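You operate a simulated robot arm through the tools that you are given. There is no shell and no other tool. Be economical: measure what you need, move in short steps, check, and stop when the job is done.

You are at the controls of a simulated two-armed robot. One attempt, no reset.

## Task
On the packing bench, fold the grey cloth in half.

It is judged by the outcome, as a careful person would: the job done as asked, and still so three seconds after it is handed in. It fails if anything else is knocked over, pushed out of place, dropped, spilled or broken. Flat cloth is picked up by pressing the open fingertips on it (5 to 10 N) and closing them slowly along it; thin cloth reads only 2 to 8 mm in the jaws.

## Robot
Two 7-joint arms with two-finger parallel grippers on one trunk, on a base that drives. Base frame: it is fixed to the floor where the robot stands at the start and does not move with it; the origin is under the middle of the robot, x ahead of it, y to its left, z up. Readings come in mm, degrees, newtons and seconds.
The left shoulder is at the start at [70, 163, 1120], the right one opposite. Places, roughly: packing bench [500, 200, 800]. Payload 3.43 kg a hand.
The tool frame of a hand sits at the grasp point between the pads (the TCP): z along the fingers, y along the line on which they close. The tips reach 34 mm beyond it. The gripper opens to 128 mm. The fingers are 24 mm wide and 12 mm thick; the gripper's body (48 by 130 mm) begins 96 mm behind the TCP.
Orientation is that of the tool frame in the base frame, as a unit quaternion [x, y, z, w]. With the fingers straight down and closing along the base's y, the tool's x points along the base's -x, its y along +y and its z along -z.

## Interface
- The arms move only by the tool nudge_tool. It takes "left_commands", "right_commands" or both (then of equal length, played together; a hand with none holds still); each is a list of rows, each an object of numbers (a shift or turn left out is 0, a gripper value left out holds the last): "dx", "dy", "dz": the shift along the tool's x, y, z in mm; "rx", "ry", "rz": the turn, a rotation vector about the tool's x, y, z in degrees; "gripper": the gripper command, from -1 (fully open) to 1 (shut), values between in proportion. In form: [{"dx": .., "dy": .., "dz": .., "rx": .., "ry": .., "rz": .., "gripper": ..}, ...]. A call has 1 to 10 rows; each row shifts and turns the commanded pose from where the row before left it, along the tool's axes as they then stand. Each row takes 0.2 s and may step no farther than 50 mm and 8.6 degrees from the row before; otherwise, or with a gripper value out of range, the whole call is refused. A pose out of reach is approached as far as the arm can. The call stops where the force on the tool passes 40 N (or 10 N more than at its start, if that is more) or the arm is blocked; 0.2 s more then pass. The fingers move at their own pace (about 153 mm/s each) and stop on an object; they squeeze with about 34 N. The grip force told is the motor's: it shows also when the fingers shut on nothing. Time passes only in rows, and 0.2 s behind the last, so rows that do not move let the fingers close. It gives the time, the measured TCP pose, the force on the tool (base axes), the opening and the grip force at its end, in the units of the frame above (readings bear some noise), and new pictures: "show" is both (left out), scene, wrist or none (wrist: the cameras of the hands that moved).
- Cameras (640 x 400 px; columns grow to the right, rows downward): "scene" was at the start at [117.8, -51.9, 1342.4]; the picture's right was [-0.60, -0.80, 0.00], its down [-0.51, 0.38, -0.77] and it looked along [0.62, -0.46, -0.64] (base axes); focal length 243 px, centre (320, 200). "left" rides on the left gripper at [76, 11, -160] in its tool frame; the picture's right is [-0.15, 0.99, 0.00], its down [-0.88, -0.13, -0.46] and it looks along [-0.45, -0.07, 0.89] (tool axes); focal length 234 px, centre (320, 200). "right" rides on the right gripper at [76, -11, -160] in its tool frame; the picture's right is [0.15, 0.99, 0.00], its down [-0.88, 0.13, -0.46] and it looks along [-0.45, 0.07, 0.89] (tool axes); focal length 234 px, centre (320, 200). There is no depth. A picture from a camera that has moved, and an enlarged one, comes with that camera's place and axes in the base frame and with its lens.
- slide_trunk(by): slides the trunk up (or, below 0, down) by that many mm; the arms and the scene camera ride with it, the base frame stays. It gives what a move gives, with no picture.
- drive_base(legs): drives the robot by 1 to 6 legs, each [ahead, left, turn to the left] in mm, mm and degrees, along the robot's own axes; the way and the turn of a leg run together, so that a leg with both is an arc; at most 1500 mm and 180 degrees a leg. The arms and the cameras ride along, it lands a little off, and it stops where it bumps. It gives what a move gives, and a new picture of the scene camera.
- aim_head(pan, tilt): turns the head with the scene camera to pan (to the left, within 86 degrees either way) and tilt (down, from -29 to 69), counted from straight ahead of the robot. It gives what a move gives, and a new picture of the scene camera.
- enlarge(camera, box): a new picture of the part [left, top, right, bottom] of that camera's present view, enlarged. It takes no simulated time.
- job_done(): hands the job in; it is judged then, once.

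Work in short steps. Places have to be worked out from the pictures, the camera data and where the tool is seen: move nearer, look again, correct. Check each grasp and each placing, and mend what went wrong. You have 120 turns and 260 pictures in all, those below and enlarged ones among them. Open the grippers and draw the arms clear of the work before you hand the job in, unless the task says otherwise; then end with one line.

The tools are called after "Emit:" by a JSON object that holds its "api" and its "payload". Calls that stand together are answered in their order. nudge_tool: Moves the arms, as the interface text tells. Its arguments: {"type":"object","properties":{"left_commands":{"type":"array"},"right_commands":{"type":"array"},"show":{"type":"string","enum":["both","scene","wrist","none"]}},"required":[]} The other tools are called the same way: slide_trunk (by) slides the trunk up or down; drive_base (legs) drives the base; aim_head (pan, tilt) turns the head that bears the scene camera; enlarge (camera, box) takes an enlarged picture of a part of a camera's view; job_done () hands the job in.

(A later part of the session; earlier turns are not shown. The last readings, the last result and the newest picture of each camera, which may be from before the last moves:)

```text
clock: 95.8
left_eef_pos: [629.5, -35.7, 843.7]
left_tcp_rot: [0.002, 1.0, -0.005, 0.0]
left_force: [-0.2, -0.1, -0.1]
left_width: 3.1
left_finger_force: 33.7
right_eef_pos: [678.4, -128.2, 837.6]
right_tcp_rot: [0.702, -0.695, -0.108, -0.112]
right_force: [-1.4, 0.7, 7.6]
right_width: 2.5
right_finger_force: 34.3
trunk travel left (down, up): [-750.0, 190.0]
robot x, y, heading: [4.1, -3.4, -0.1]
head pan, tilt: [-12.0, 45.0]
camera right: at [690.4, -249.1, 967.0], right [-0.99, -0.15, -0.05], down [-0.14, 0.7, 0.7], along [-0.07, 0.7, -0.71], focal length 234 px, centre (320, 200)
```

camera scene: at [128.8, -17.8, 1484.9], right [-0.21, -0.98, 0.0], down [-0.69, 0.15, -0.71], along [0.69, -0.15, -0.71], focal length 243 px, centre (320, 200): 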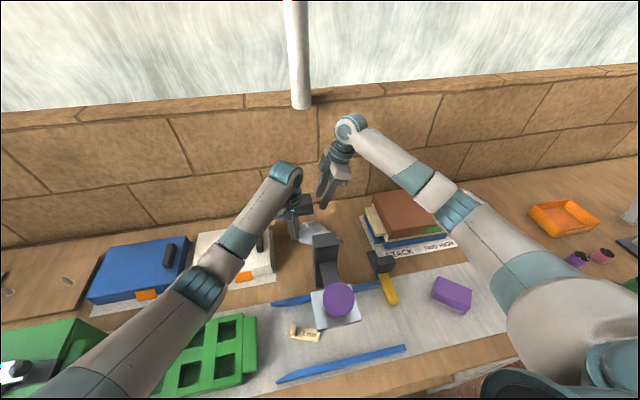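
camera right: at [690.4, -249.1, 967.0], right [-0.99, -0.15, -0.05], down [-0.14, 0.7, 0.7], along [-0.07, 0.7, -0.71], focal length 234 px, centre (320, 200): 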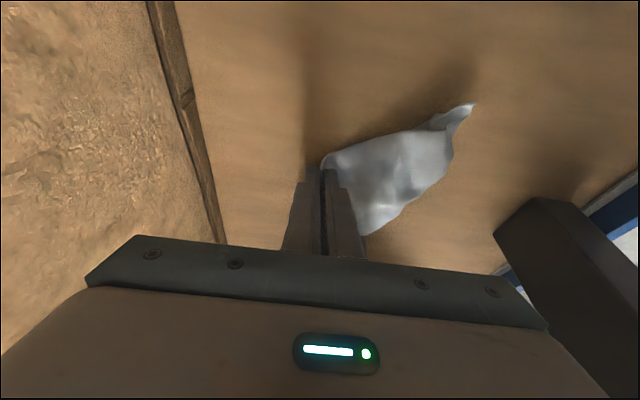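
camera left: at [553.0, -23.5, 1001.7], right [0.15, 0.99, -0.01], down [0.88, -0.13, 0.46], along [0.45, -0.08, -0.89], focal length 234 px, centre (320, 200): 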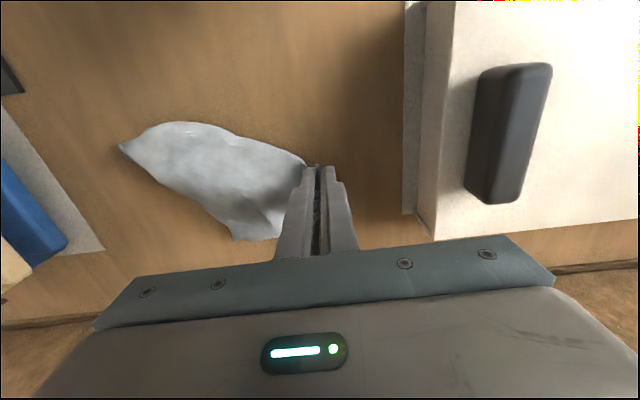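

Both P1 and P2 are held. I lift both together to hang the sheet from that edge.

Emit:
{"api": "nudge_tool", "payload": {"left_commands": [{"dz": -40}, {"dz": -40}, {"dz": -40}, {"dz": -40}, {"dz": -40}, {"dz": -15}, {}, {}], "right_commands": [{"dz": -38.2, "dx": -11.6}, {"dz": -38.2, "dx": -11.6}, {"dz": -38.2, "dx": -11.6}, {"dz": -38.2, "dx": -11.6}, {"dz": -38.2, "dx": -11.6}, {"dz": -20, "dx": -6}, {}, {}], "show": "scene"}}

Emit:
{"api": "enlarge", "payload": {"camera": "scene", "box": [240, 80, 440, 260]}}

Emit:
{"api": "enlarge", "payload": {"camera": "right", "box": [200, 0, 560, 220]}}

```text
clock: 97.6
left_eef_pos: [628.2, -34.0, 1056.5]
left_tcp_rot: [0.002, 1.0, -0.005, 0.0]
left_force: [0.2, -0.4, -0.2]
left_width: 3.1
left_finger_force: 33.7
right_eef_pos: [678.1, -131.7, 1056.7]
right_tcp_rot: [0.702, -0.695, -0.108, -0.113]
right_force: [0.1, 0.4, -0.4]
right_width: 2.6
right_finger_force: 33.9
trunk travel left (down, up): [-750.0, 190.0]
robot x, y, heading: [-0.9, 2.4, -0.0]
head pan, tilt: [-12.0, 45.0]
camera scene: at [129.0, -17.9, 1484.9], right [-0.21, -0.98, 0.0], down [-0.69, 0.15, -0.71], along [0.69, -0.15, -0.71], focal length 243 px, centre (320, 200)
```

scene: 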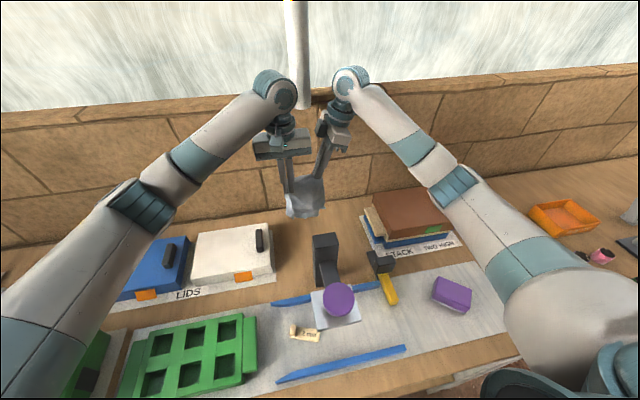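

```text
2.22 times, centred on (340, 170) of scene
camera zoom: at [129.0, -17.9, 1484.9], right [-0.21, -0.98, 0.0], down [-0.69, 0.15, -0.71], along [0.69, -0.15, -0.71], focal length 540 px, centre (276, 267)
```

zoom: 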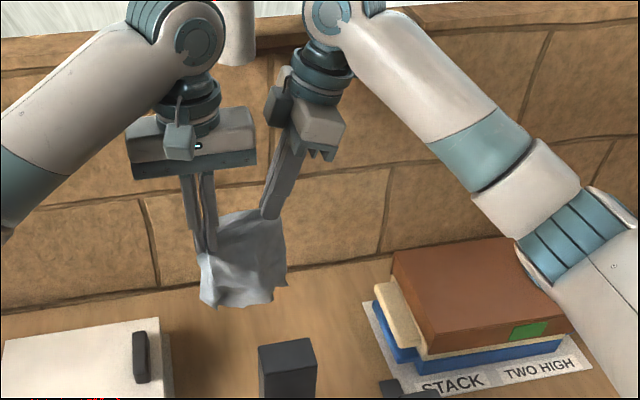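

```text
1.78 times, centred on (380, 110) of right
camera zoom: at [689.1, -253.3, 1185.3], right [-0.99, -0.15, -0.05], down [-0.14, 0.7, 0.7], along [-0.07, 0.7, -0.71], focal length 416 px, centre (213, 360)
```

zoom: 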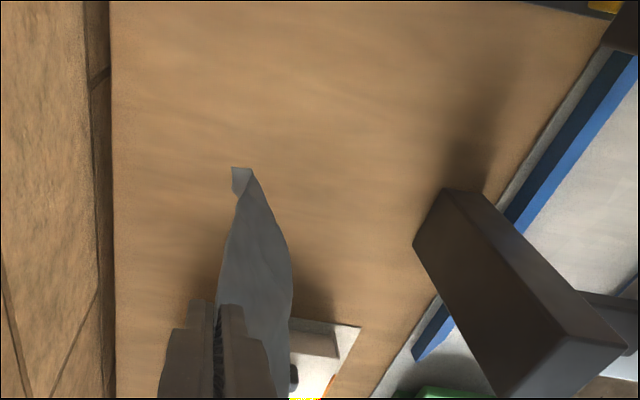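

The sheet now hangs open from the P1–P2 edge. I align the edge with y at x≈650 and spread the hands gently, watching the force.

Emit:
{"api": "nudge_tool", "payload": {"left_commands": [{"dx": -11}, {"dx": -11}, {}, {}, {}], "right_commands": [{"dy": 14}, {"dy": 14}, {"dx": 10, "dz": -3}, {"dx": 8, "dz": -2.4}, {}], "show": "scene"}}

Emit:
{"api": "enlarge", "payload": {"camera": "scene", "box": [260, 120, 380, 230]}}

```text
clock: 98.8
left_eef_pos: [649.9, -34.9, 1058.6]
left_tcp_rot: [0.002, 1.0, -0.006, 0.001]
left_force: [-2.1, -10.2, 0.7]
left_width: 3.2
left_finger_force: 34.1
right_eef_pos: [649.0, -150.1, 1056.3]
right_tcp_rot: [0.703, -0.694, -0.108, -0.113]
right_force: [1.4, 11.3, -1.2]
right_width: 2.5
right_finger_force: 34.4
trunk travel left (down, up): [-750.0, 190.0]
robot x, y, heading: [1.7, -1.9, 0.1]
head pan, tilt: [-12.0, 45.0]
camera scene: at [129.2, -17.6, 1484.9], right [-0.21, -0.98, 0.0], down [-0.69, 0.15, -0.71], along [0.69, -0.15, -0.71], focal length 243 px, centre (320, 200)
```

scene: 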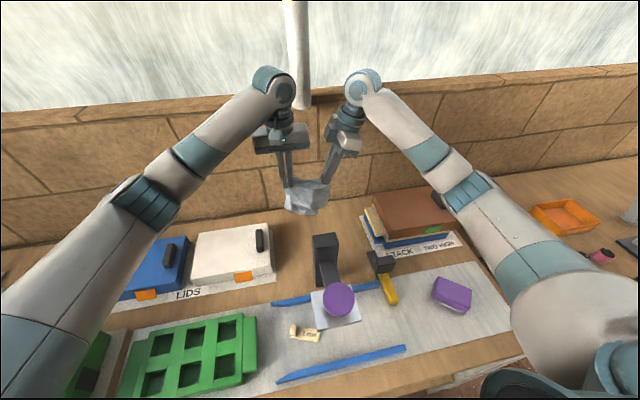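

```text
3.64 times, centred on (320, 175) of scene
camera zoom: at [129.2, -17.6, 1484.9], right [-0.21, -0.98, 0.0], down [-0.69, 0.15, -0.71], along [0.69, -0.15, -0.71], focal length 883 px, centre (320, 291)
```

zoom: 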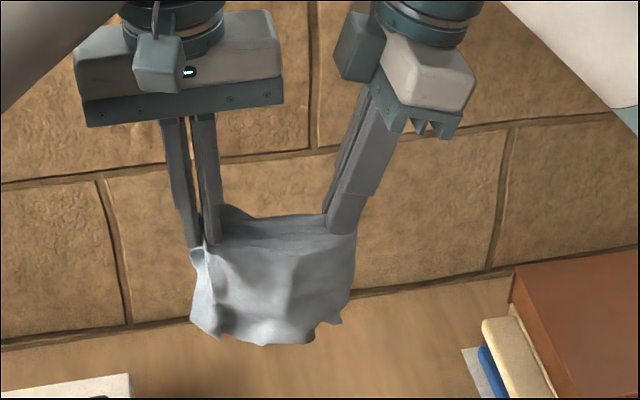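

The edge is taut at 11 N. I ease 3 mm, then move toward the robot to x≈585 and lower until the free lower edge nears the table. Laying toward the wall will then spread it flat.

Emit:
{"api": "nudge_tool", "payload": {"left_commands": [{}, {"dx": 22}, {"dx": 22}, {"dx": 21}, {"dz": 30}, {"dz": 30}, {"dz": 20}, {}], "right_commands": [{"dx": -3, "dz": 1}, {"dy": 22}, {"dy": 22}, {"dy": 21}, {"dz": 28.7, "dx": 8.7}, {"dz": 28.7, "dx": 8.7}, {"dz": 19.1, "dx": 5.8}, {}], "show": "both"}}

Emit:
{"api": "enlarge", "payload": {"camera": "scene", "box": [260, 150, 380, 260]}}

```text
clock: 100.6
left_eef_pos: [586.5, -35.0, 977.4]
left_tcp_rot: [0.001, 1.0, -0.005, 0.0]
left_force: [-0.4, -2.7, -0.3]
left_width: 3.1
left_finger_force: 33.9
right_eef_pos: [585.3, -145.3, 973.8]
right_tcp_rot: [0.702, -0.695, -0.107, -0.112]
right_force: [-0.1, 2.5, -0.6]
right_width: 2.0
right_finger_force: 33.4
trunk travel left (down, up): [-750.0, 190.0]
robot x, y, heading: [2.2, 2.0, -0.1]
head pan, tilt: [-12.0, 45.0]
camera scene: at [129.3, -17.9, 1484.8], right [-0.21, -0.98, 0.0], down [-0.69, 0.15, -0.71], along [0.69, -0.15, -0.71], focal length 243 px, centre (320, 200)
camera right: at [596.6, -266.5, 1104.4], right [-0.99, -0.15, -0.05], down [-0.14, 0.7, 0.7], along [-0.07, 0.7, -0.71], focal length 234 px, centre (320, 200)
camera left: at [508.9, -22.7, 1136.3], right [0.15, 0.99, -0.01], down [0.88, -0.13, 0.46], along [0.45, -0.08, -0.89], focal length 234 px, centre (320, 200)
```

scene: 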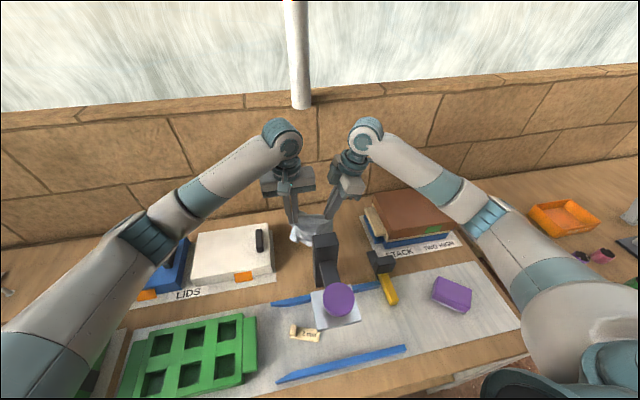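
right: 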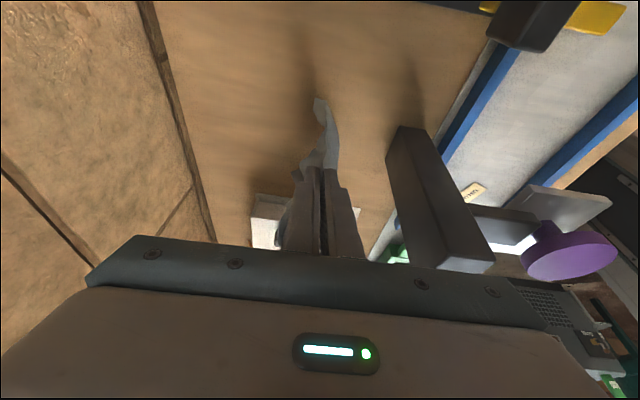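
left: 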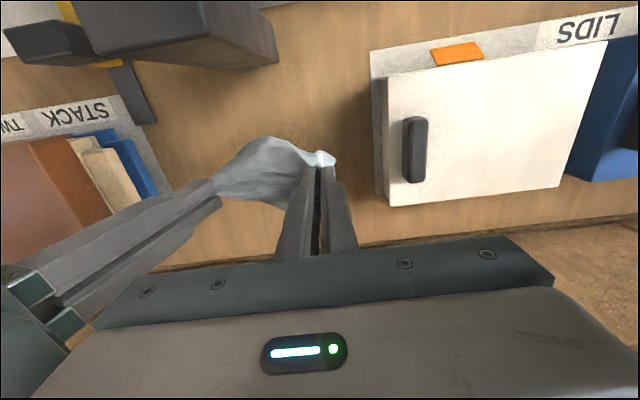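

```text
3.64 times, centred on (320, 205) of scene
camera zoom: at [129.3, -17.9, 1484.8], right [-0.21, -0.98, 0.0], down [-0.69, 0.15, -0.71], along [0.69, -0.15, -0.71], focal length 883 px, centre (320, 182)
```

zoom: 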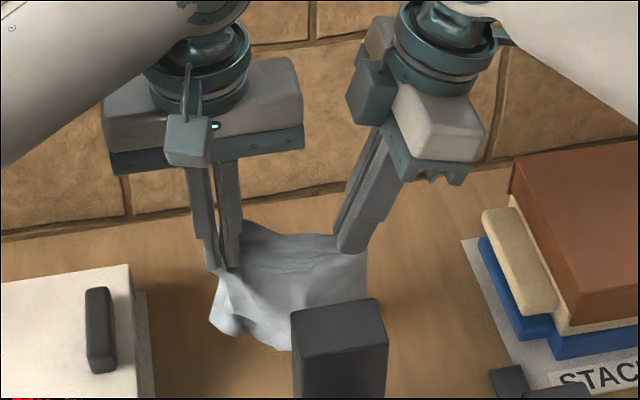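

The sheet hangs freely with its lower edge almost at the table. I lay it by moving toward the wall while lowering.

Emit:
{"api": "nudge_tool", "payload": {"left_commands": [{"dz": 16, "dx": -2}, {"dz": 18, "dx": -10}, {"dz": 18, "dx": -16}, {"dz": 18, "dx": -20}, {"dz": 18, "dx": -22}, {"dz": 18, "dx": -22}, {"dz": 16, "dx": -20}, {"dz": 10, "dx": -16}, {"dx": -8}, {}], "right_commands": [{"dz": 15.3, "dx": 4.6, "dy": -2}, {"dz": 17.2, "dx": 5.2, "dy": -10}, {"dz": 17.2, "dx": 5.2, "dy": -16}, {"dz": 17.2, "dx": 5.2, "dy": -20}, {"dz": 17.2, "dx": 5.2, "dy": -22}, {"dz": 17.2, "dx": 5.2, "dy": -22}, {"dz": 15.3, "dx": 4.6, "dy": -20}, {"dz": 8, "dx": 2.5, "dy": -16}, {"dy": -8}, {}], "show": "both"}}

Emit:
{"api": "enlarge", "payload": {"camera": "scene", "box": [260, 150, 380, 260]}}

```text
clock: 102.8
left_eef_pos: [722.2, -36.0, 847.2]
left_tcp_rot: [0.001, 1.0, -0.004, 0.001]
left_force: [0.3, -0.9, 0.4]
left_width: 2.8
left_finger_force: 33.7
right_eef_pos: [721.1, -142.6, 845.5]
right_tcp_rot: [0.702, -0.695, -0.108, -0.112]
right_force: [0.5, 2.0, -0.6]
right_width: 2.6
right_finger_force: 34.0
trunk travel left (down, up): [-750.0, 190.0]
robot x, y, heading: [3.5, -2.3, 0.1]
head pan, tilt: [-12.0, 45.0]
camera scene: at [129.1, -17.9, 1484.9], right [-0.21, -0.98, 0.0], down [-0.69, 0.15, -0.71], along [0.69, -0.15, -0.71], focal length 243 px, centre (320, 200)
camera right: at [733.9, -265.4, 975.6], right [-0.99, -0.15, -0.05], down [-0.14, 0.7, 0.7], along [-0.07, 0.7, -0.71], focal length 234 px, centre (320, 200)
camera left: at [644.9, -23.3, 1005.7], right [0.15, 0.99, -0.01], down [0.88, -0.13, 0.46], along [0.45, -0.08, -0.89], focal length 234 px, centre (320, 200)
```

scene: 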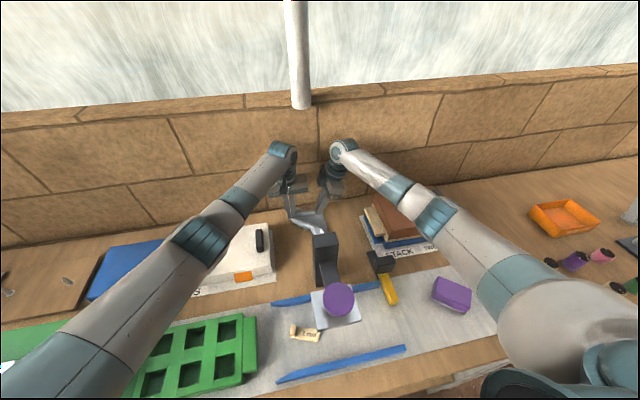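
right: 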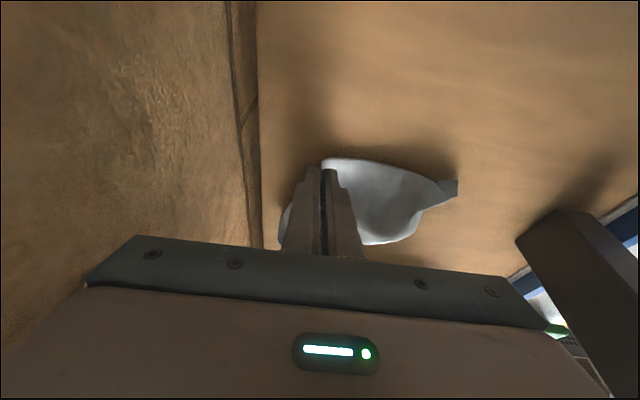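
left: 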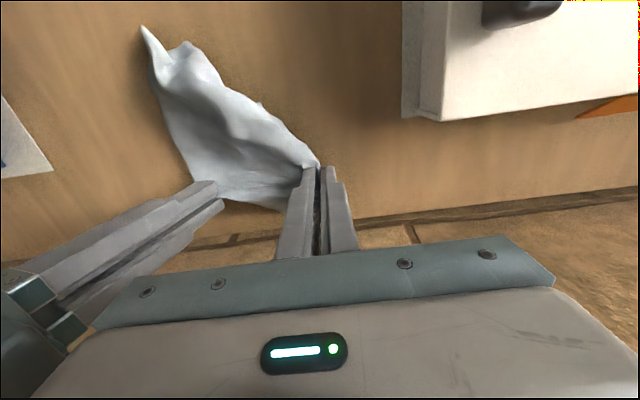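

```text
3.64 times, centred on (320, 205) of scene
camera zoom: at [129.1, -17.9, 1484.9], right [-0.21, -0.98, 0.0], down [-0.69, 0.15, -0.71], along [0.69, -0.15, -0.71], focal length 883 px, centre (320, 182)
```

zoom: 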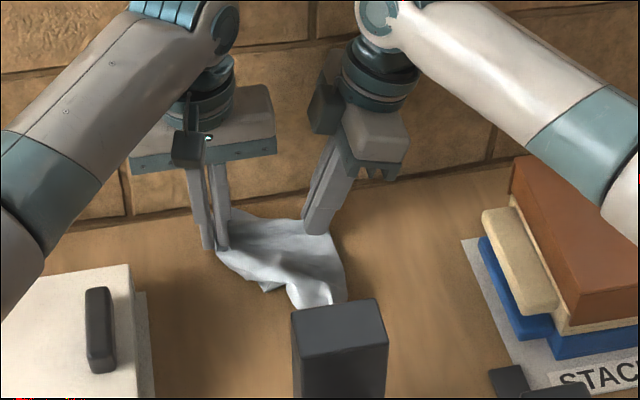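

The far edge lies straight but the near end is bunched. I zoom in on the near-end tips to see which can be pulled apart.

Emit:
{"api": "enlarge", "payload": {"camera": "left", "box": [110, 10, 340, 220]}}

```text
1.90 times, centred on (225, 115) of left
camera zoom: at [644.9, -23.3, 1005.7], right [0.15, 0.99, -0.01], down [0.88, -0.13, 0.46], along [0.45, -0.08, -0.89], focal length 446 px, centre (501, 362)
```

zoom: 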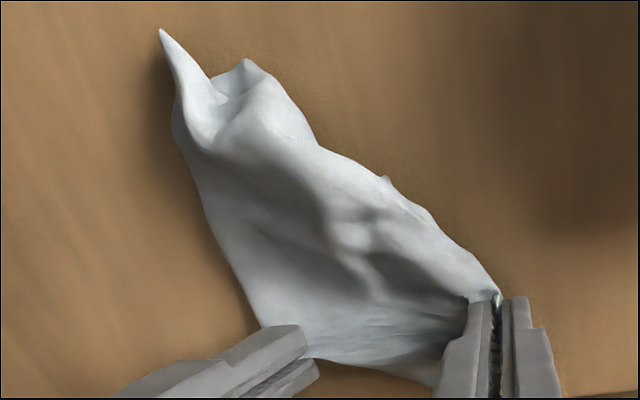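

The fourth corner seems tucked under the left side. I lift the edge again to let the sheet hang out, pausing for it to settle, and will lay it more slowly.

Emit:
{"api": "nudge_tool", "payload": {"left_commands": [{"dz": -40}, {"dz": -40, "dx": 15}, {"dz": -40, "dx": 20}, {"dz": -40, "dx": 20}, {"dz": -45, "dx": 15}, {}, {}, {}, {}, {}], "right_commands": [{"dz": -38.2, "dx": -11.6}, {"dz": -38.2, "dx": -11.6, "dy": 15}, {"dz": -38.2, "dx": -11.6, "dy": 20}, {"dz": -38.2, "dx": -11.6, "dy": 20}, {"dz": -43, "dx": -13, "dy": 15}, {}, {}, {}, {}, {}], "show": "wrist"}}

Emit:
{"api": "enlarge", "payload": {"camera": "scene", "box": [260, 120, 380, 230]}}

Emit:
{"api": "enlarge", "payload": {"camera": "left", "box": [100, 60, 400, 260]}}

```text
clock: 105.0
left_eef_pos: [652.1, -34.7, 1053.3]
left_tcp_rot: [0.002, 1.0, -0.004, 0.002]
left_force: [-0.9, -7.0, 0.2]
left_width: 3.2
left_finger_force: 33.3
right_eef_pos: [650.0, -148.0, 1049.8]
right_tcp_rot: [0.702, -0.695, -0.107, -0.113]
right_force: [2.0, 7.9, -0.6]
right_width: 2.9
right_finger_force: 34.2
trunk travel left (down, up): [-750.0, 190.0]
robot x, y, heading: [-2.3, -1.4, 0.0]
head pan, tilt: [-12.0, 45.0]
camera right: at [662.1, -268.9, 1179.1], right [-0.99, -0.15, -0.05], down [-0.14, 0.7, 0.7], along [-0.07, 0.7, -0.71], focal length 234 px, centre (320, 200)
camera left: at [574.2, -21.5, 1212.0], right [0.15, 0.99, -0.01], down [0.88, -0.13, 0.46], along [0.45, -0.08, -0.89], focal length 234 px, centre (320, 200)
```

right: 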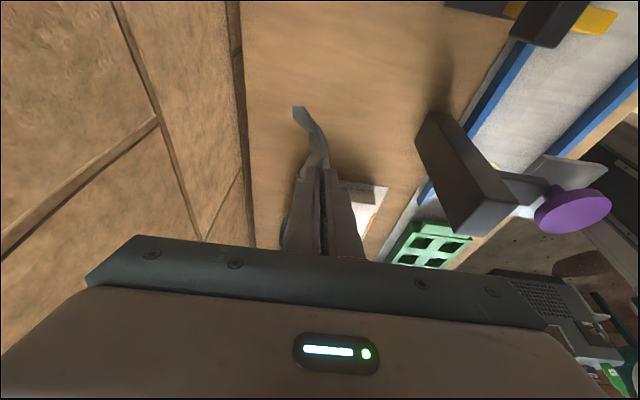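
left: 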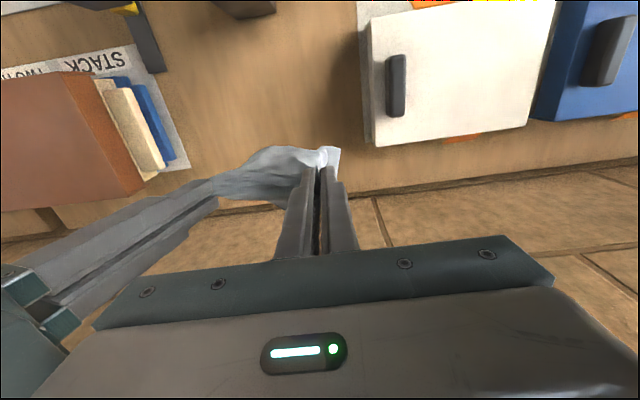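

```text
3.64 times, centred on (320, 175) of scene
camera zoom: at [128.8, -17.9, 1484.9], right [-0.21, -0.98, 0.0], down [-0.69, 0.15, -0.71], along [0.69, -0.15, -0.71], focal length 883 px, centre (320, 291)
```

zoom: 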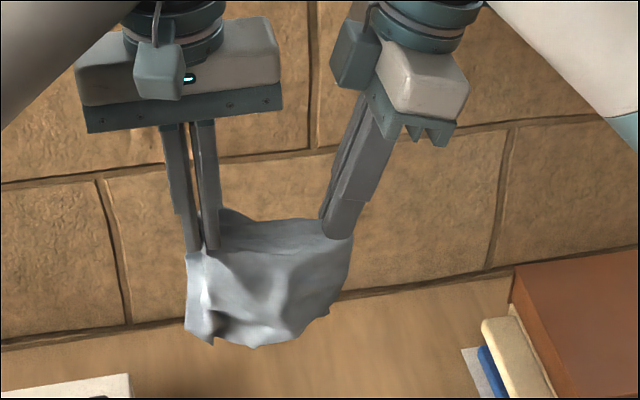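

```text
2.00 times, centred on (250, 160) of left
camera zoom: at [574.2, -21.5, 1212.0], right [0.15, 0.99, -0.01], down [0.88, -0.13, 0.46], along [0.45, -0.08, -0.89], focal length 468 px, centre (460, 280)
```

zoom: 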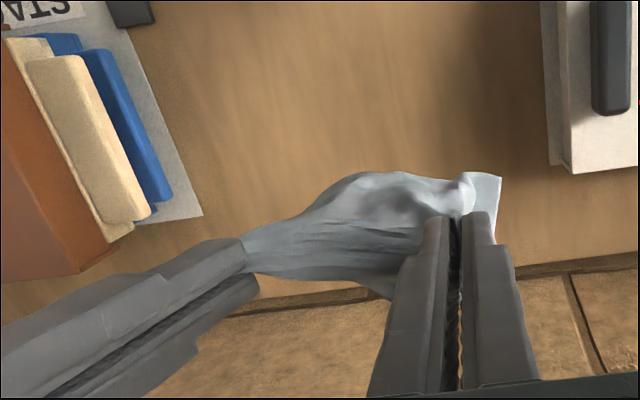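

The sheet hangs open, but its lower edge drifts toward the wall, so laying toward the robot is the right direction. I move to x≈690, lower until the bottom touches, then lay back toward x≈585 slowly.

Emit:
{"api": "nudge_tool", "payload": {"left_commands": [{"dx": -19}, {"dx": -19}, {"dz": 25}, {"dz": 25}, {"dz": 20}, {}, {}, {}], "right_commands": [{"dy": -19, "dx": -3}, {"dy": -19}, {"dz": 23.9, "dx": 7.2}, {"dz": 23.9, "dx": 7.2}, {"dz": 19.1, "dx": 5.8}, {}, {}, {}], "show": "none"}}

Emit:
{"api": "nudge_tool", "payload": {"left_commands": [{"dz": 10, "dx": 6}, {"dz": 14, "dx": 10}, {"dz": 16, "dx": 12}, {"dz": 16, "dx": 14}, {"dz": 16, "dx": 14}, {"dz": 16, "dx": 15}, {"dz": 16, "dx": 15}, {"dz": 14, "dx": 14}, {"dz": 12, "dx": 8}, {"dx": 4}], "right_commands": [{"dz": 9.6, "dx": 2.9, "dy": 6}, {"dz": 13.4, "dx": 4.1, "dy": 10}, {"dz": 15.3, "dx": 4.6, "dy": 12}, {"dz": 15.3, "dx": 4.6, "dy": 14}, {"dz": 15.3, "dx": 4.6, "dy": 14}, {"dz": 15.3, "dx": 4.6, "dy": 15}, {"dz": 15.3, "dx": 4.6, "dy": 15}, {"dz": 13.4, "dx": 4.1, "dy": 14}, {"dz": 9, "dx": 2.7, "dy": 8}, {"dy": 4}], "show": "both"}}

```text
clock: 106.8
left_eef_pos: [690.8, -36.6, 981.8]
left_tcp_rot: [0.002, 1.0, -0.004, 0.001]
left_force: [0.2, -1.1, 0.1]
left_width: 3.0
left_finger_force: 34.4
right_eef_pos: [686.2, -144.7, 978.5]
right_tcp_rot: [0.702, -0.695, -0.108, -0.112]
right_force: [1.0, 0.6, -0.1]
right_width: 2.6
right_finger_force: 33.5
trunk travel left (down, up): [-750.0, 190.0]
robot x, y, heading: [-2.1, -2.0, -0.0]
head pan, tilt: [-12.0, 45.0]
```

```text
clock: 109.0
left_eef_pos: [579.2, -36.0, 849.6]
left_tcp_rot: [0.002, 1.0, -0.005, 0.001]
left_force: [0.1, -1.0, 0.9]
left_width: 2.8
left_finger_force: 33.5
right_eef_pos: [579.7, -142.0, 854.2]
right_tcp_rot: [0.701, -0.696, -0.107, -0.113]
right_force: [-0.5, 0.6, 0.0]
right_width: 2.2
right_finger_force: 34.0
trunk travel left (down, up): [-750.0, 190.0]
robot x, y, heading: [3.7, -0.2, -0.0]
head pan, tilt: [-12.0, 45.0]
camera scene: at [128.8, -18.0, 1484.9], right [-0.21, -0.98, 0.0], down [-0.69, 0.15, -0.71], along [0.69, -0.15, -0.71], focal length 243 px, centre (320, 200)
camera right: at [590.7, -263.1, 983.5], right [-0.99, -0.15, -0.05], down [-0.14, 0.7, 0.7], along [-0.07, 0.7, -0.71], focal length 234 px, centre (320, 200)
camera left: at [502.4, -23.7, 1009.1], right [0.15, 0.99, -0.01], down [0.88, -0.13, 0.46], along [0.45, -0.08, -0.89], focal length 234 px, centre (320, 200)
```

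scene: 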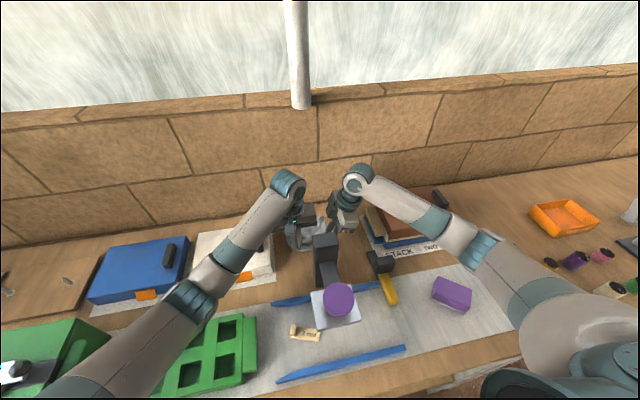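
right: 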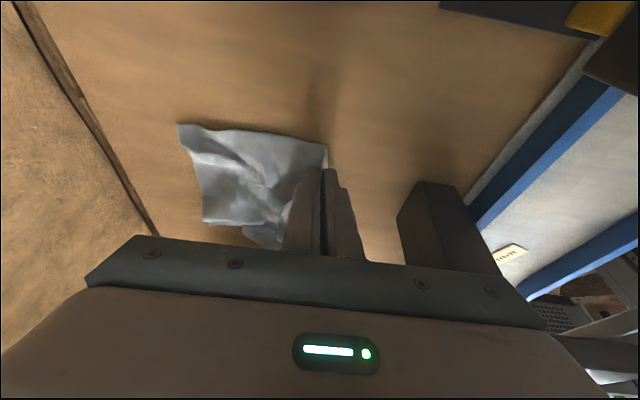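
left: 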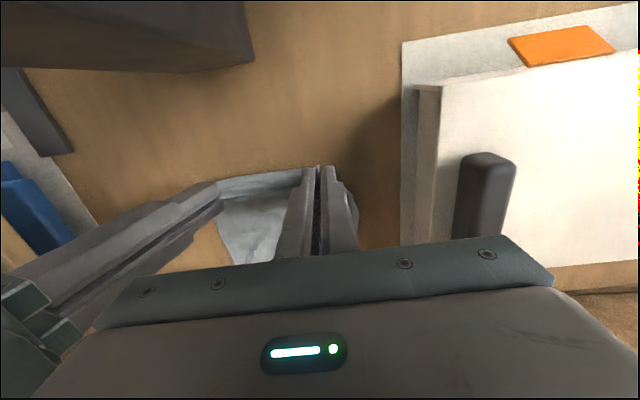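

Excellent: the sheet now lies open as a rectangle, held at its near edge. I lower slightly, release both hands gently, and lift straight up.

Emit:
{"api": "nudge_tool", "payload": {"left_commands": [{"dz": 8}, {"gripper": 0.85}, {"gripper": 0.7}, {"gripper": 0.55}, {"gripper": 0.45}, {}, {"dz": -6}, {"dz": -10}, {"dz": -20}, {"dz": -30}], "right_commands": [{"dz": 10, "dx": 3}, {"gripper": 0.85}, {"gripper": 0.7}, {"gripper": 0.55}, {"gripper": 0.45}, {}, {"dz": -6, "dx": -1.8}, {"dz": -10, "dx": -3}, {"dz": -19, "dx": -6}, {"dz": -29, "dx": -9}], "show": "wrist"}}

```text
clock: 111.2
left_eef_pos: [579.5, -34.9, 908.8]
left_tcp_rot: [0.002, 1.0, -0.004, 0.0]
left_force: [-0.8, 0.3, -0.8]
left_width: 35.1
left_finger_force: 0.0
right_eef_pos: [577.3, -142.6, 909.9]
right_tcp_rot: [0.702, -0.695, -0.108, -0.112]
right_force: [-0.7, -0.3, -0.4]
right_width: 35.4
right_finger_force: 0.0
trunk travel left (down, up): [-750.0, 190.0]
robot x, y, heading: [0.5, -2.5, -0.2]
head pan, tilt: [-12.0, 45.0]
camera right: at [588.5, -263.1, 1038.7], right [-0.99, -0.15, -0.05], down [-0.14, 0.7, 0.7], along [-0.07, 0.7, -0.71], focal length 234 px, centre (320, 200)
camera left: at [502.2, -22.9, 1067.7], right [0.15, 0.99, -0.01], down [0.88, -0.13, 0.46], along [0.45, -0.08, -0.89], focal length 234 px, centre (320, 200)
```

right: 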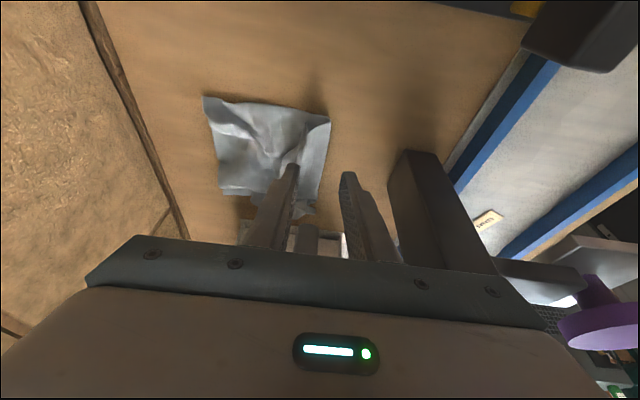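
left: 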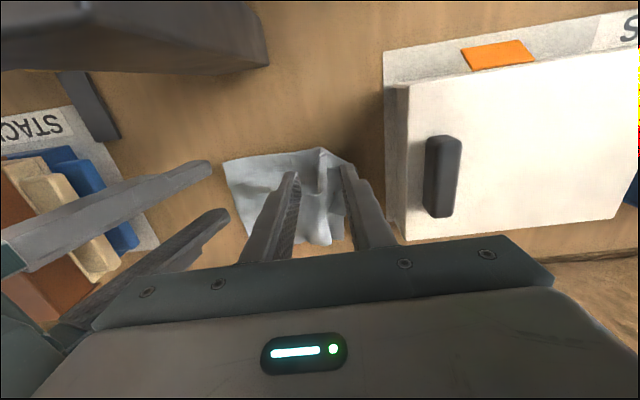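

Released cleanly. I raise both hands and move the right away for a top view.

Emit:
{"api": "nudge_tool", "payload": {"left_commands": [{"dz": -40}, {"dz": -40}, {"dz": -30, "dx": 0}, {"dx": -20}, {}, {}], "right_commands": [{"dz": -40}, {"dz": -40}, {"dz": -30, "ry": 8.5}, {"dx": 40, "ry": 8.5}, {"dx": 45}, {"dx": 45}], "show": "wrist"}}

Emit:
{"api": "enlarge", "payload": {"camera": "left", "box": [180, 60, 400, 220]}}

```text
clock: 112.6
left_eef_pos: [597.9, -35.0, 1019.3]
left_tcp_rot: [0.001, 1.0, -0.004, 0.001]
left_force: [-0.3, -0.5, 0.0]
left_width: 35.3
left_finger_force: 0.0
right_eef_pos: [580.1, -307.2, 1008.7]
right_tcp_rot: [0.711, -0.704, -0.003, -0.008]
right_force: [-0.3, -0.2, -0.7]
right_width: 35.1
right_finger_force: 0.1
trunk travel left (down, up): [-750.0, 190.0]
robot x, y, heading: [-3.1, -0.6, -0.2]
head pan, tilt: [-12.0, 45.0]
camera right: at [591.5, -384.7, 1168.8], right [-0.99, -0.16, -0.01], down [-0.14, 0.87, 0.47], along [-0.06, 0.46, -0.88], focal length 234 px, centre (320, 200)
camera left: at [520.5, -22.6, 1178.2], right [0.15, 0.99, -0.01], down [0.88, -0.13, 0.46], along [0.45, -0.08, -0.89], focal length 234 px, centre (320, 200)
```

right: 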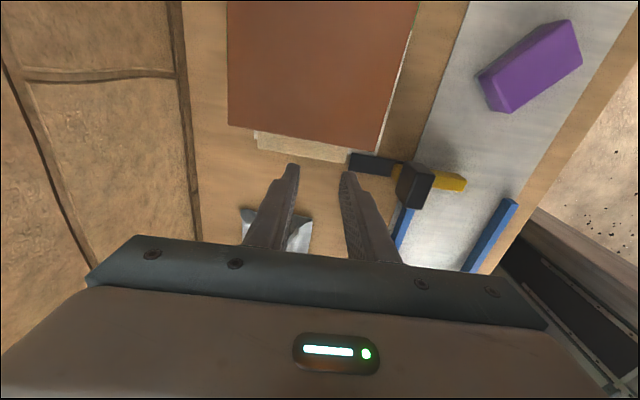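
left: 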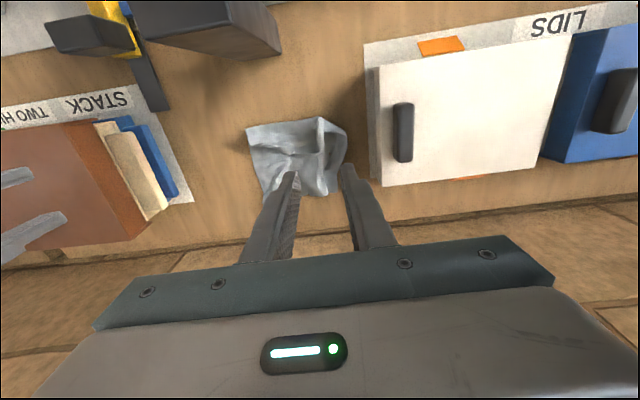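

```text
2.50 times, centred on (290, 140) of left
camera zoom: at [520.5, -22.6, 1178.2], right [0.15, 0.99, -0.01], down [0.88, -0.13, 0.46], along [0.45, -0.08, -0.89], focal length 585 px, centre (395, 350)
```

zoom: 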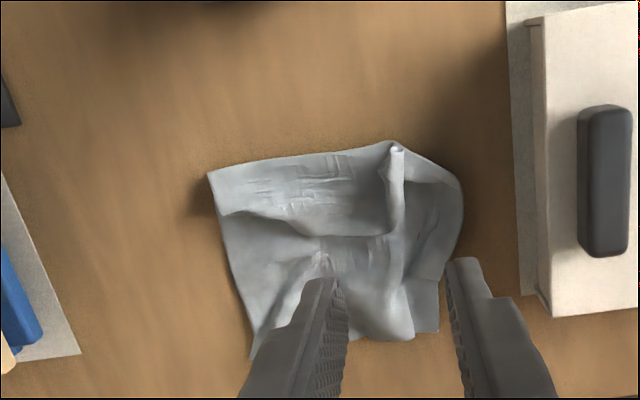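

The cloth is nearly flat, with a ruck and small tuck on the left side. I shift the left hand a bit to see that side unobstructed.

Emit:
{"api": "nudge_tool", "payload": {"left_commands": [{"dy": 45, "dz": 20}, {"dx": -20}, {}], "show": "none"}}

Emit:
{"api": "enlarge", "payload": {"camera": "left", "box": [110, 30, 340, 190]}}

```text
clock: 113.4
left_eef_pos: [618.9, 9.6, 998.3]
left_tcp_rot: [0.002, 1.0, -0.006, 0.001]
left_force: [-0.3, -0.7, 0.6]
left_width: 35.3
left_finger_force: 0.0
right_eef_pos: [579.9, -305.0, 1009.3]
right_tcp_rot: [0.71, -0.704, -0.002, -0.008]
right_force: [-0.5, -0.9, -0.4]
right_width: 35.4
right_finger_force: 0.0
trunk travel left (down, up): [-750.0, 190.0]
robot x, y, heading: [1.6, -1.4, 0.1]
head pan, tilt: [-12.0, 45.0]
```

```text
2.50 times, centred on (225, 110) of left
camera zoom: at [542.1, 22.9, 1158.0], right [0.15, 0.99, -0.01], down [0.88, -0.13, 0.46], along [0.45, -0.08, -0.89], focal length 585 px, centre (558, 425)
```

zoom: 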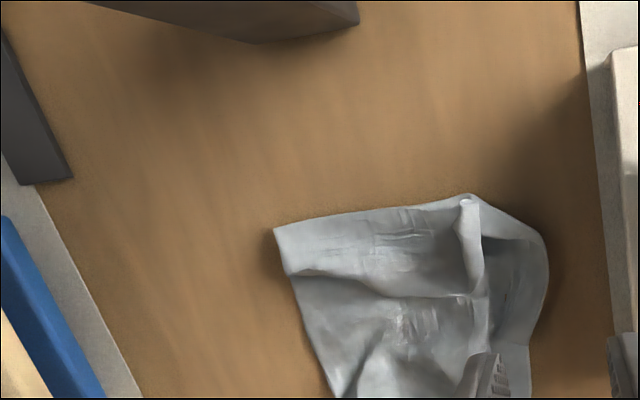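

I view the rest (far-left part) too.

Emit:
{"api": "enlarge", "payload": {"camera": "left", "box": [200, 90, 360, 210]}}

Emit:
{"api": "enlarge", "payload": {"camera": "scene", "box": [260, 190, 380, 270]}}

```text
3.33 times, centred on (280, 150) of left
camera zoom: at [542.1, 22.9, 1158.0], right [0.15, 0.99, -0.01], down [0.88, -0.13, 0.46], along [0.45, -0.08, -0.89], focal length 781 px, centre (453, 367)
```

zoom: 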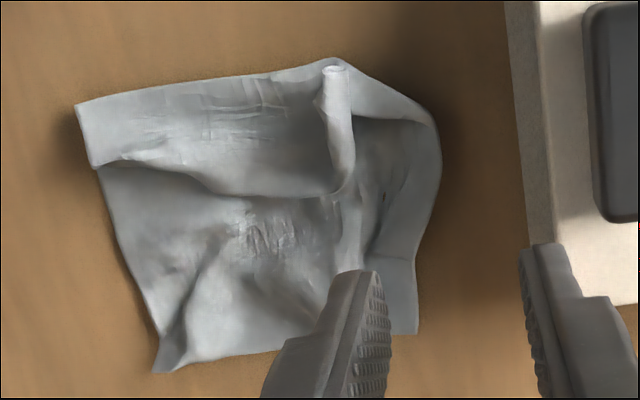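

```text
5.00 times, centred on (320, 230) of scene
camera zoom: at [129.0, -17.8, 1484.9], right [-0.21, -0.98, 0.0], down [-0.69, 0.15, -0.71], along [0.69, -0.15, -0.71], focal length 1214 px, centre (320, 50)
```

zoom: 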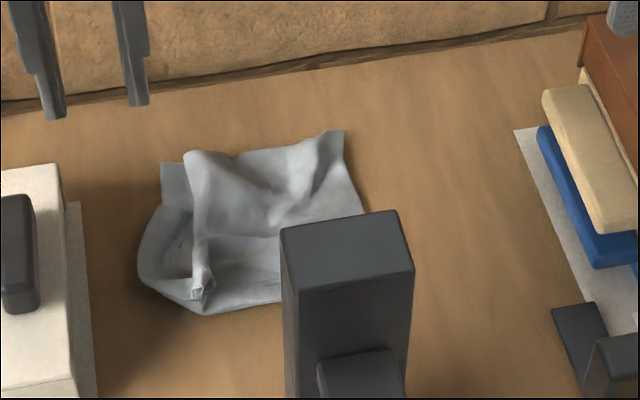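

I can now read it: the gripped near strip (~45 mm) flopped over on top, ending in a ruck at about (612,−42). So I can grip that flap edge and simply carry it on to the far edge, folding the cloth in half. First the left hand goes to the ruck, hovering just above the lower layer.

Emit:
{"api": "nudge_tool", "payload": {"left_commands": [{"dy": -26, "dx": 4, "gripper": 0.37}, {"dy": -26, "dx": 3}, {"dz": 45}, {"dz": 45}, {"dz": 40}, {"dz": 12}, {}], "show": "wrist"}}

Emit:
{"api": "enlarge", "payload": {"camera": "left", "box": [200, 100, 420, 260]}}

```text
clock: 115.0
left_eef_pos: [612.3, -42.0, 859.1]
left_tcp_rot: [0.002, 1.0, -0.004, 0.0]
left_force: [0.7, -0.5, 0.1]
left_width: 40.3
left_finger_force: 0.1
right_eef_pos: [580.8, -305.8, 1008.9]
right_tcp_rot: [0.711, -0.704, -0.002, -0.009]
right_force: [-0.8, 0.9, 0.0]
right_width: 35.3
right_finger_force: 0.0
trunk travel left (down, up): [-750.0, 190.0]
robot x, y, heading: [1.9, 0.5, 0.1]
head pan, tilt: [-12.0, 45.0]
camera left: at [534.3, -29.9, 1016.9], right [0.15, 0.99, -0.01], down [0.88, -0.13, 0.46], along [0.45, -0.08, -0.89], focal length 234 px, centre (320, 200)
```

left: 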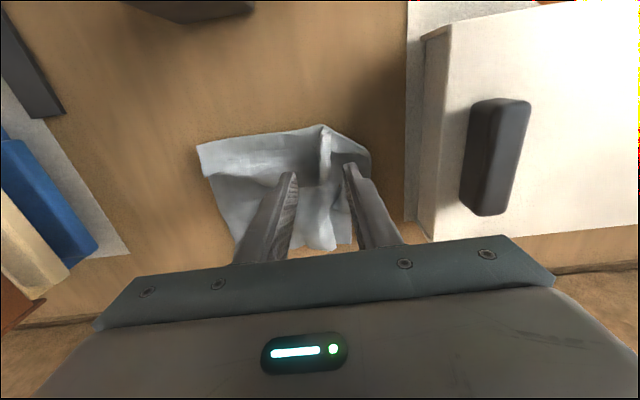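

```text
2.50 times, centred on (310, 180) of left
camera zoom: at [534.3, -29.9, 1016.9], right [0.15, 0.99, -0.01], down [0.88, -0.13, 0.46], along [0.45, -0.08, -0.89], focal length 585 px, centre (345, 250)
```

zoom: 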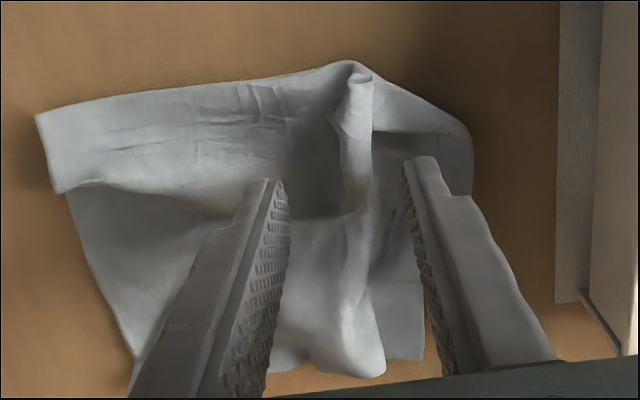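

The ruck stands between the fingers. I lower to about 5 mm above the surface and close on it.

Emit:
{"api": "nudge_tool", "payload": {"left_commands": [{"dz": 10}, {"dz": 8}, {"gripper": 0.5}, {"gripper": 0.65}, {"gripper": 0.8}, {"gripper": 0.9}, {"gripper": 1}, {}, {"dz": -12}, {}], "show": "wrist"}}

Emit:
{"api": "enlarge", "payload": {"camera": "left", "box": [160, 80, 420, 270]}}

```text
clock: 117.2
left_eef_pos: [611.0, -43.7, 850.7]
left_tcp_rot: [0.002, 1.0, -0.005, 0.001]
left_force: [0.5, 0.0, 0.2]
left_width: 2.0
left_finger_force: 33.5
right_eef_pos: [581.7, -305.4, 1009.5]
right_tcp_rot: [0.71, -0.704, -0.003, -0.008]
right_force: [-0.4, -0.8, 0.4]
right_width: 35.3
right_finger_force: 0.1
trunk travel left (down, up): [-750.0, 190.0]
robot x, y, heading: [-2.0, -1.3, 0.2]
head pan, tilt: [-12.0, 45.0]
camera left: at [534.1, -30.5, 1010.1], right [0.15, 0.99, -0.01], down [0.88, -0.13, 0.46], along [0.45, -0.08, -0.89], focal length 234 px, centre (320, 200)
```

left: 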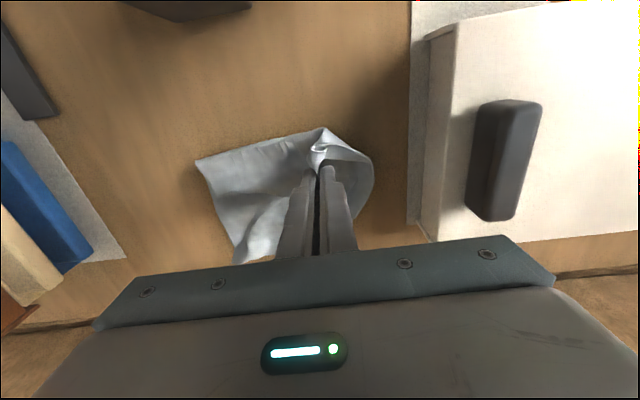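

```text
2.11 times, centred on (290, 175) of left
camera zoom: at [534.1, -30.5, 1010.1], right [0.15, 0.99, -0.01], down [0.88, -0.13, 0.46], along [0.45, -0.08, -0.89], focal length 493 px, centre (383, 253)
```

zoom: 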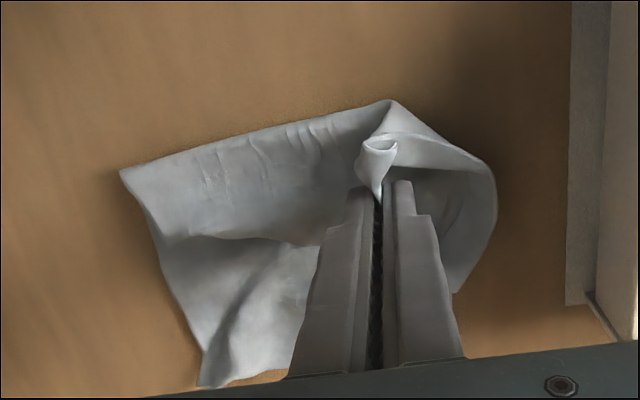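

The ruck is gripped (2.0 mm). I lift it 45 mm and look whether only the upper flap rises.

Emit:
{"api": "nudge_tool", "payload": {"left_commands": [{"dz": -15}, {"dz": -15, "dx": -5}, {"dz": -15, "dx": -5}, {}], "show": "both"}}

Emit:
{"api": "enlarge", "payload": {"camera": "scene", "box": [250, 170, 390, 270]}}

Emit:
{"api": "enlarge", "payload": {"camera": "left", "box": [160, 80, 420, 270]}}

```text
clock: 118.2
left_eef_pos: [620.8, -42.1, 897.0]
left_tcp_rot: [0.002, 1.0, -0.005, 0.0]
left_force: [-0.8, -0.3, -0.4]
left_width: 1.8
left_finger_force: 33.7
right_eef_pos: [580.5, -306.7, 1008.5]
right_tcp_rot: [0.71, -0.704, -0.003, -0.008]
right_force: [-0.1, 0.6, -0.9]
right_width: 35.1
right_finger_force: 0.0
trunk travel left (down, up): [-750.0, 190.0]
robot x, y, heading: [0.1, -1.1, -0.1]
head pan, tilt: [-12.0, 45.0]
camera scene: at [129.1, -17.9, 1484.9], right [-0.21, -0.98, 0.0], down [-0.69, 0.15, -0.71], along [0.69, -0.15, -0.71], focal length 243 px, centre (320, 200)
camera left: at [543.6, -29.7, 1055.4], right [0.15, 0.99, -0.01], down [0.88, -0.13, 0.46], along [0.45, -0.08, -0.89], focal length 234 px, centre (320, 200)
```

scene: 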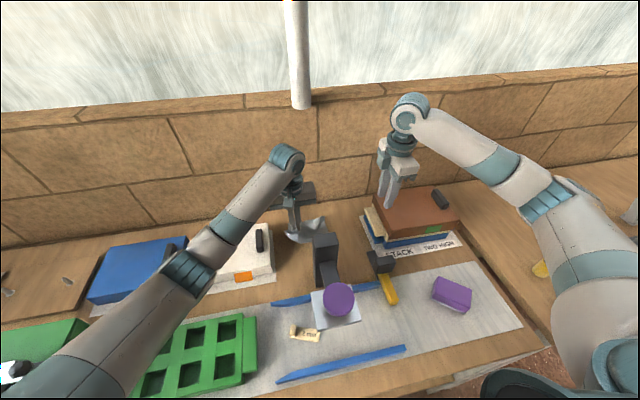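
left: 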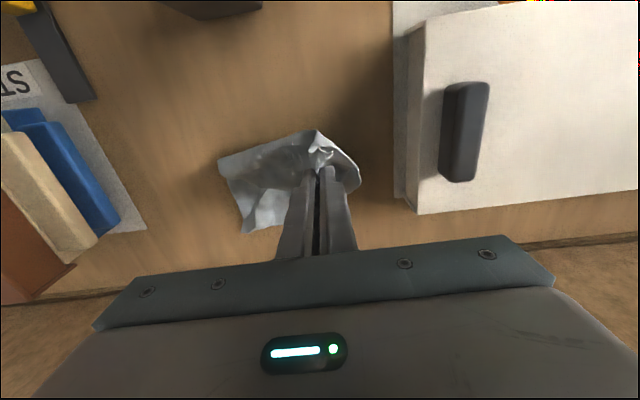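

```text
4.00 times, centred on (320, 220) of scene
camera zoom: at [129.1, -17.9, 1484.9], right [-0.21, -0.98, 0.0], down [-0.69, 0.15, -0.71], along [0.69, -0.15, -0.71], focal length 972 px, centre (320, 120)
```

zoom: 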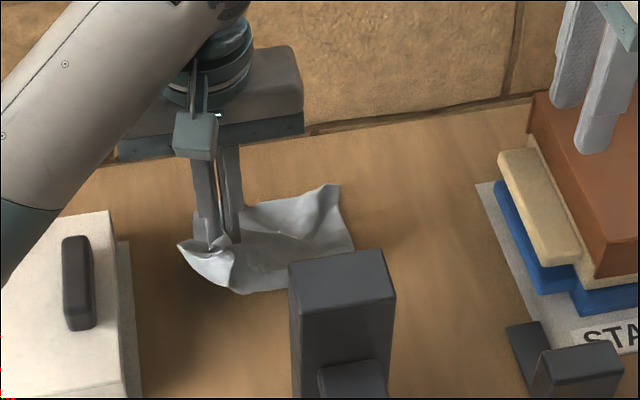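

```text
2.11 times, centred on (290, 175) of left
camera zoom: at [543.6, -29.7, 1055.4], right [0.15, 0.99, -0.01], down [0.88, -0.13, 0.46], along [0.45, -0.08, -0.89], focal length 493 px, centre (383, 253)
```

zoom: 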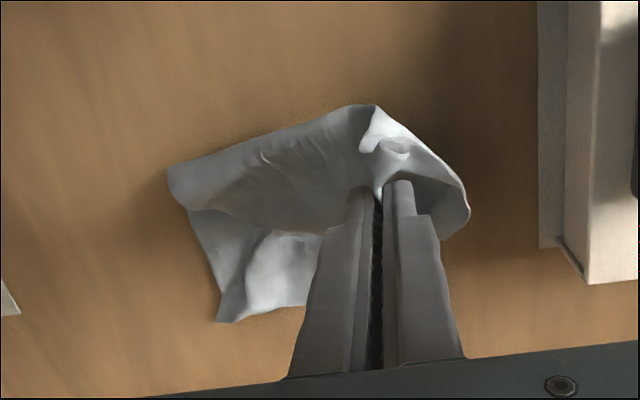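

Part of the sheet rises with the left grip. I bring the right hand in (with its lean) to look at the flap's right corner near (627,−152).

Emit:
{"api": "nudge_tool", "payload": {"right_commands": [{"dx": -40, "dy": -12}, {"dx": -40, "dy": -15}, {"dx": -40, "dy": -15, "gripper": 0.37}, {"ry": -8.5, "dx": -10}, {"ry": -8.5}, {"dz": 38, "dx": 11.5}, {"dz": 38, "dx": 11.5}, {"dz": 24, "dx": 7}, {}], "show": "wrist"}}

Emit:
{"api": "enlarge", "payload": {"camera": "right", "box": [200, 80, 440, 250]}}

```text
clock: 120.2
left_eef_pos: [622.2, -41.9, 895.8]
left_tcp_rot: [0.002, 1.0, -0.004, 0.001]
left_force: [-0.5, 0.0, -0.2]
left_width: 2.1
left_finger_force: 34.0
right_eef_pos: [621.5, -173.7, 904.3]
right_tcp_rot: [0.702, -0.695, -0.107, -0.113]
right_force: [0.2, 0.6, -0.1]
right_width: 40.2
right_finger_force: 0.0
trunk travel left (down, up): [-750.0, 190.0]
robot x, y, heading: [0.8, 2.1, 0.4]
head pan, tilt: [-12.0, 45.0]
camera right: at [632.4, -294.1, 1033.4], right [-0.99, -0.15, -0.05], down [-0.14, 0.7, 0.7], along [-0.07, 0.7, -0.71], focal length 234 px, centre (320, 200)
```

right: 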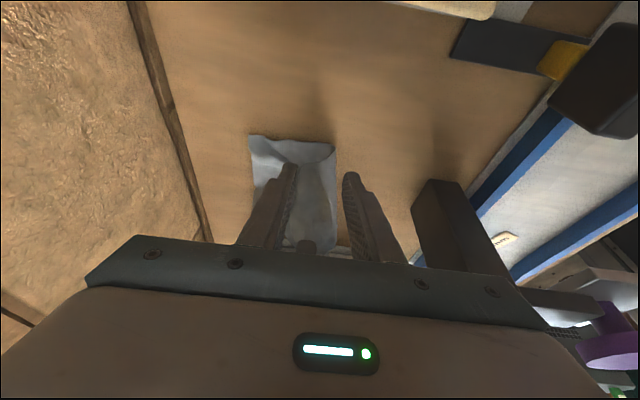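

```text
2.35 times, centred on (320, 165) of right
camera zoom: at [632.4, -294.1, 1033.4], right [-0.99, -0.15, -0.05], down [-0.14, 0.7, 0.7], along [-0.07, 0.7, -0.71], focal length 551 px, centre (320, 282)
```

zoom: 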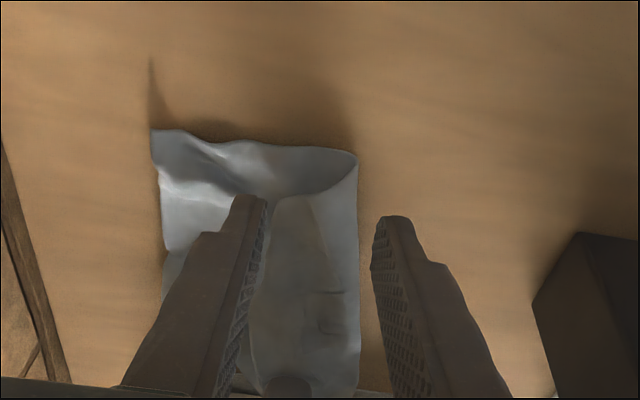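

The right view shows the near fold corner at about (604,−155) with the flap raised above. I'll gather that folded corner with the right hand (tips at ≈ (612,−145)), so both hands hold the near edge again, and then carry it over to the far edge.

Emit:
{"api": "nudge_tool", "payload": {"right_commands": [{"dy": 9.5, "dz": 20}, {"dz": 25}, {"dz": 12}, {"dz": 4}, {"dz": 1.5}, {}], "show": "wrist"}}

Emit:
{"api": "enlarge", "payload": {"camera": "right", "box": [200, 80, 440, 250]}}

```text
clock: 121.6
left_eef_pos: [621.2, -43.5, 896.2]
left_tcp_rot: [0.002, 1.0, -0.004, 0.001]
left_force: [0.6, 0.4, 0.2]
left_width: 1.9
left_finger_force: 33.7
right_eef_pos: [610.4, -154.1, 845.5]
right_tcp_rot: [0.702, -0.695, -0.108, -0.113]
right_force: [-0.5, -0.1, 0.4]
right_width: 40.4
right_finger_force: 0.1
trunk travel left (down, up): [-750.0, 190.0]
robot x, y, heading: [1.1, 2.2, -0.2]
head pan, tilt: [-12.0, 45.0]
camera right: at [622.8, -274.8, 975.7], right [-0.99, -0.15, -0.05], down [-0.14, 0.7, 0.7], along [-0.07, 0.7, -0.71], focal length 234 px, centre (320, 200)
```

right: 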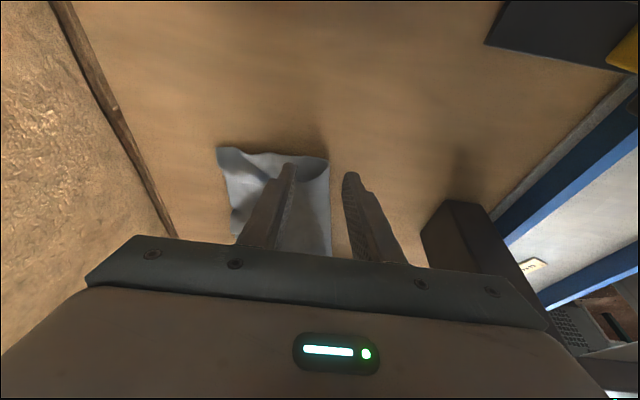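

```text
2.35 times, centred on (320, 165) of right
camera zoom: at [622.8, -274.8, 975.7], right [-0.99, -0.15, -0.05], down [-0.14, 0.7, 0.7], along [-0.07, 0.7, -0.71], focal length 551 px, centre (320, 282)
```

zoom: 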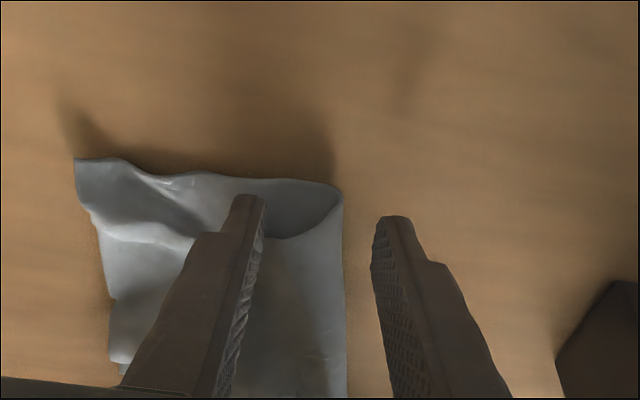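

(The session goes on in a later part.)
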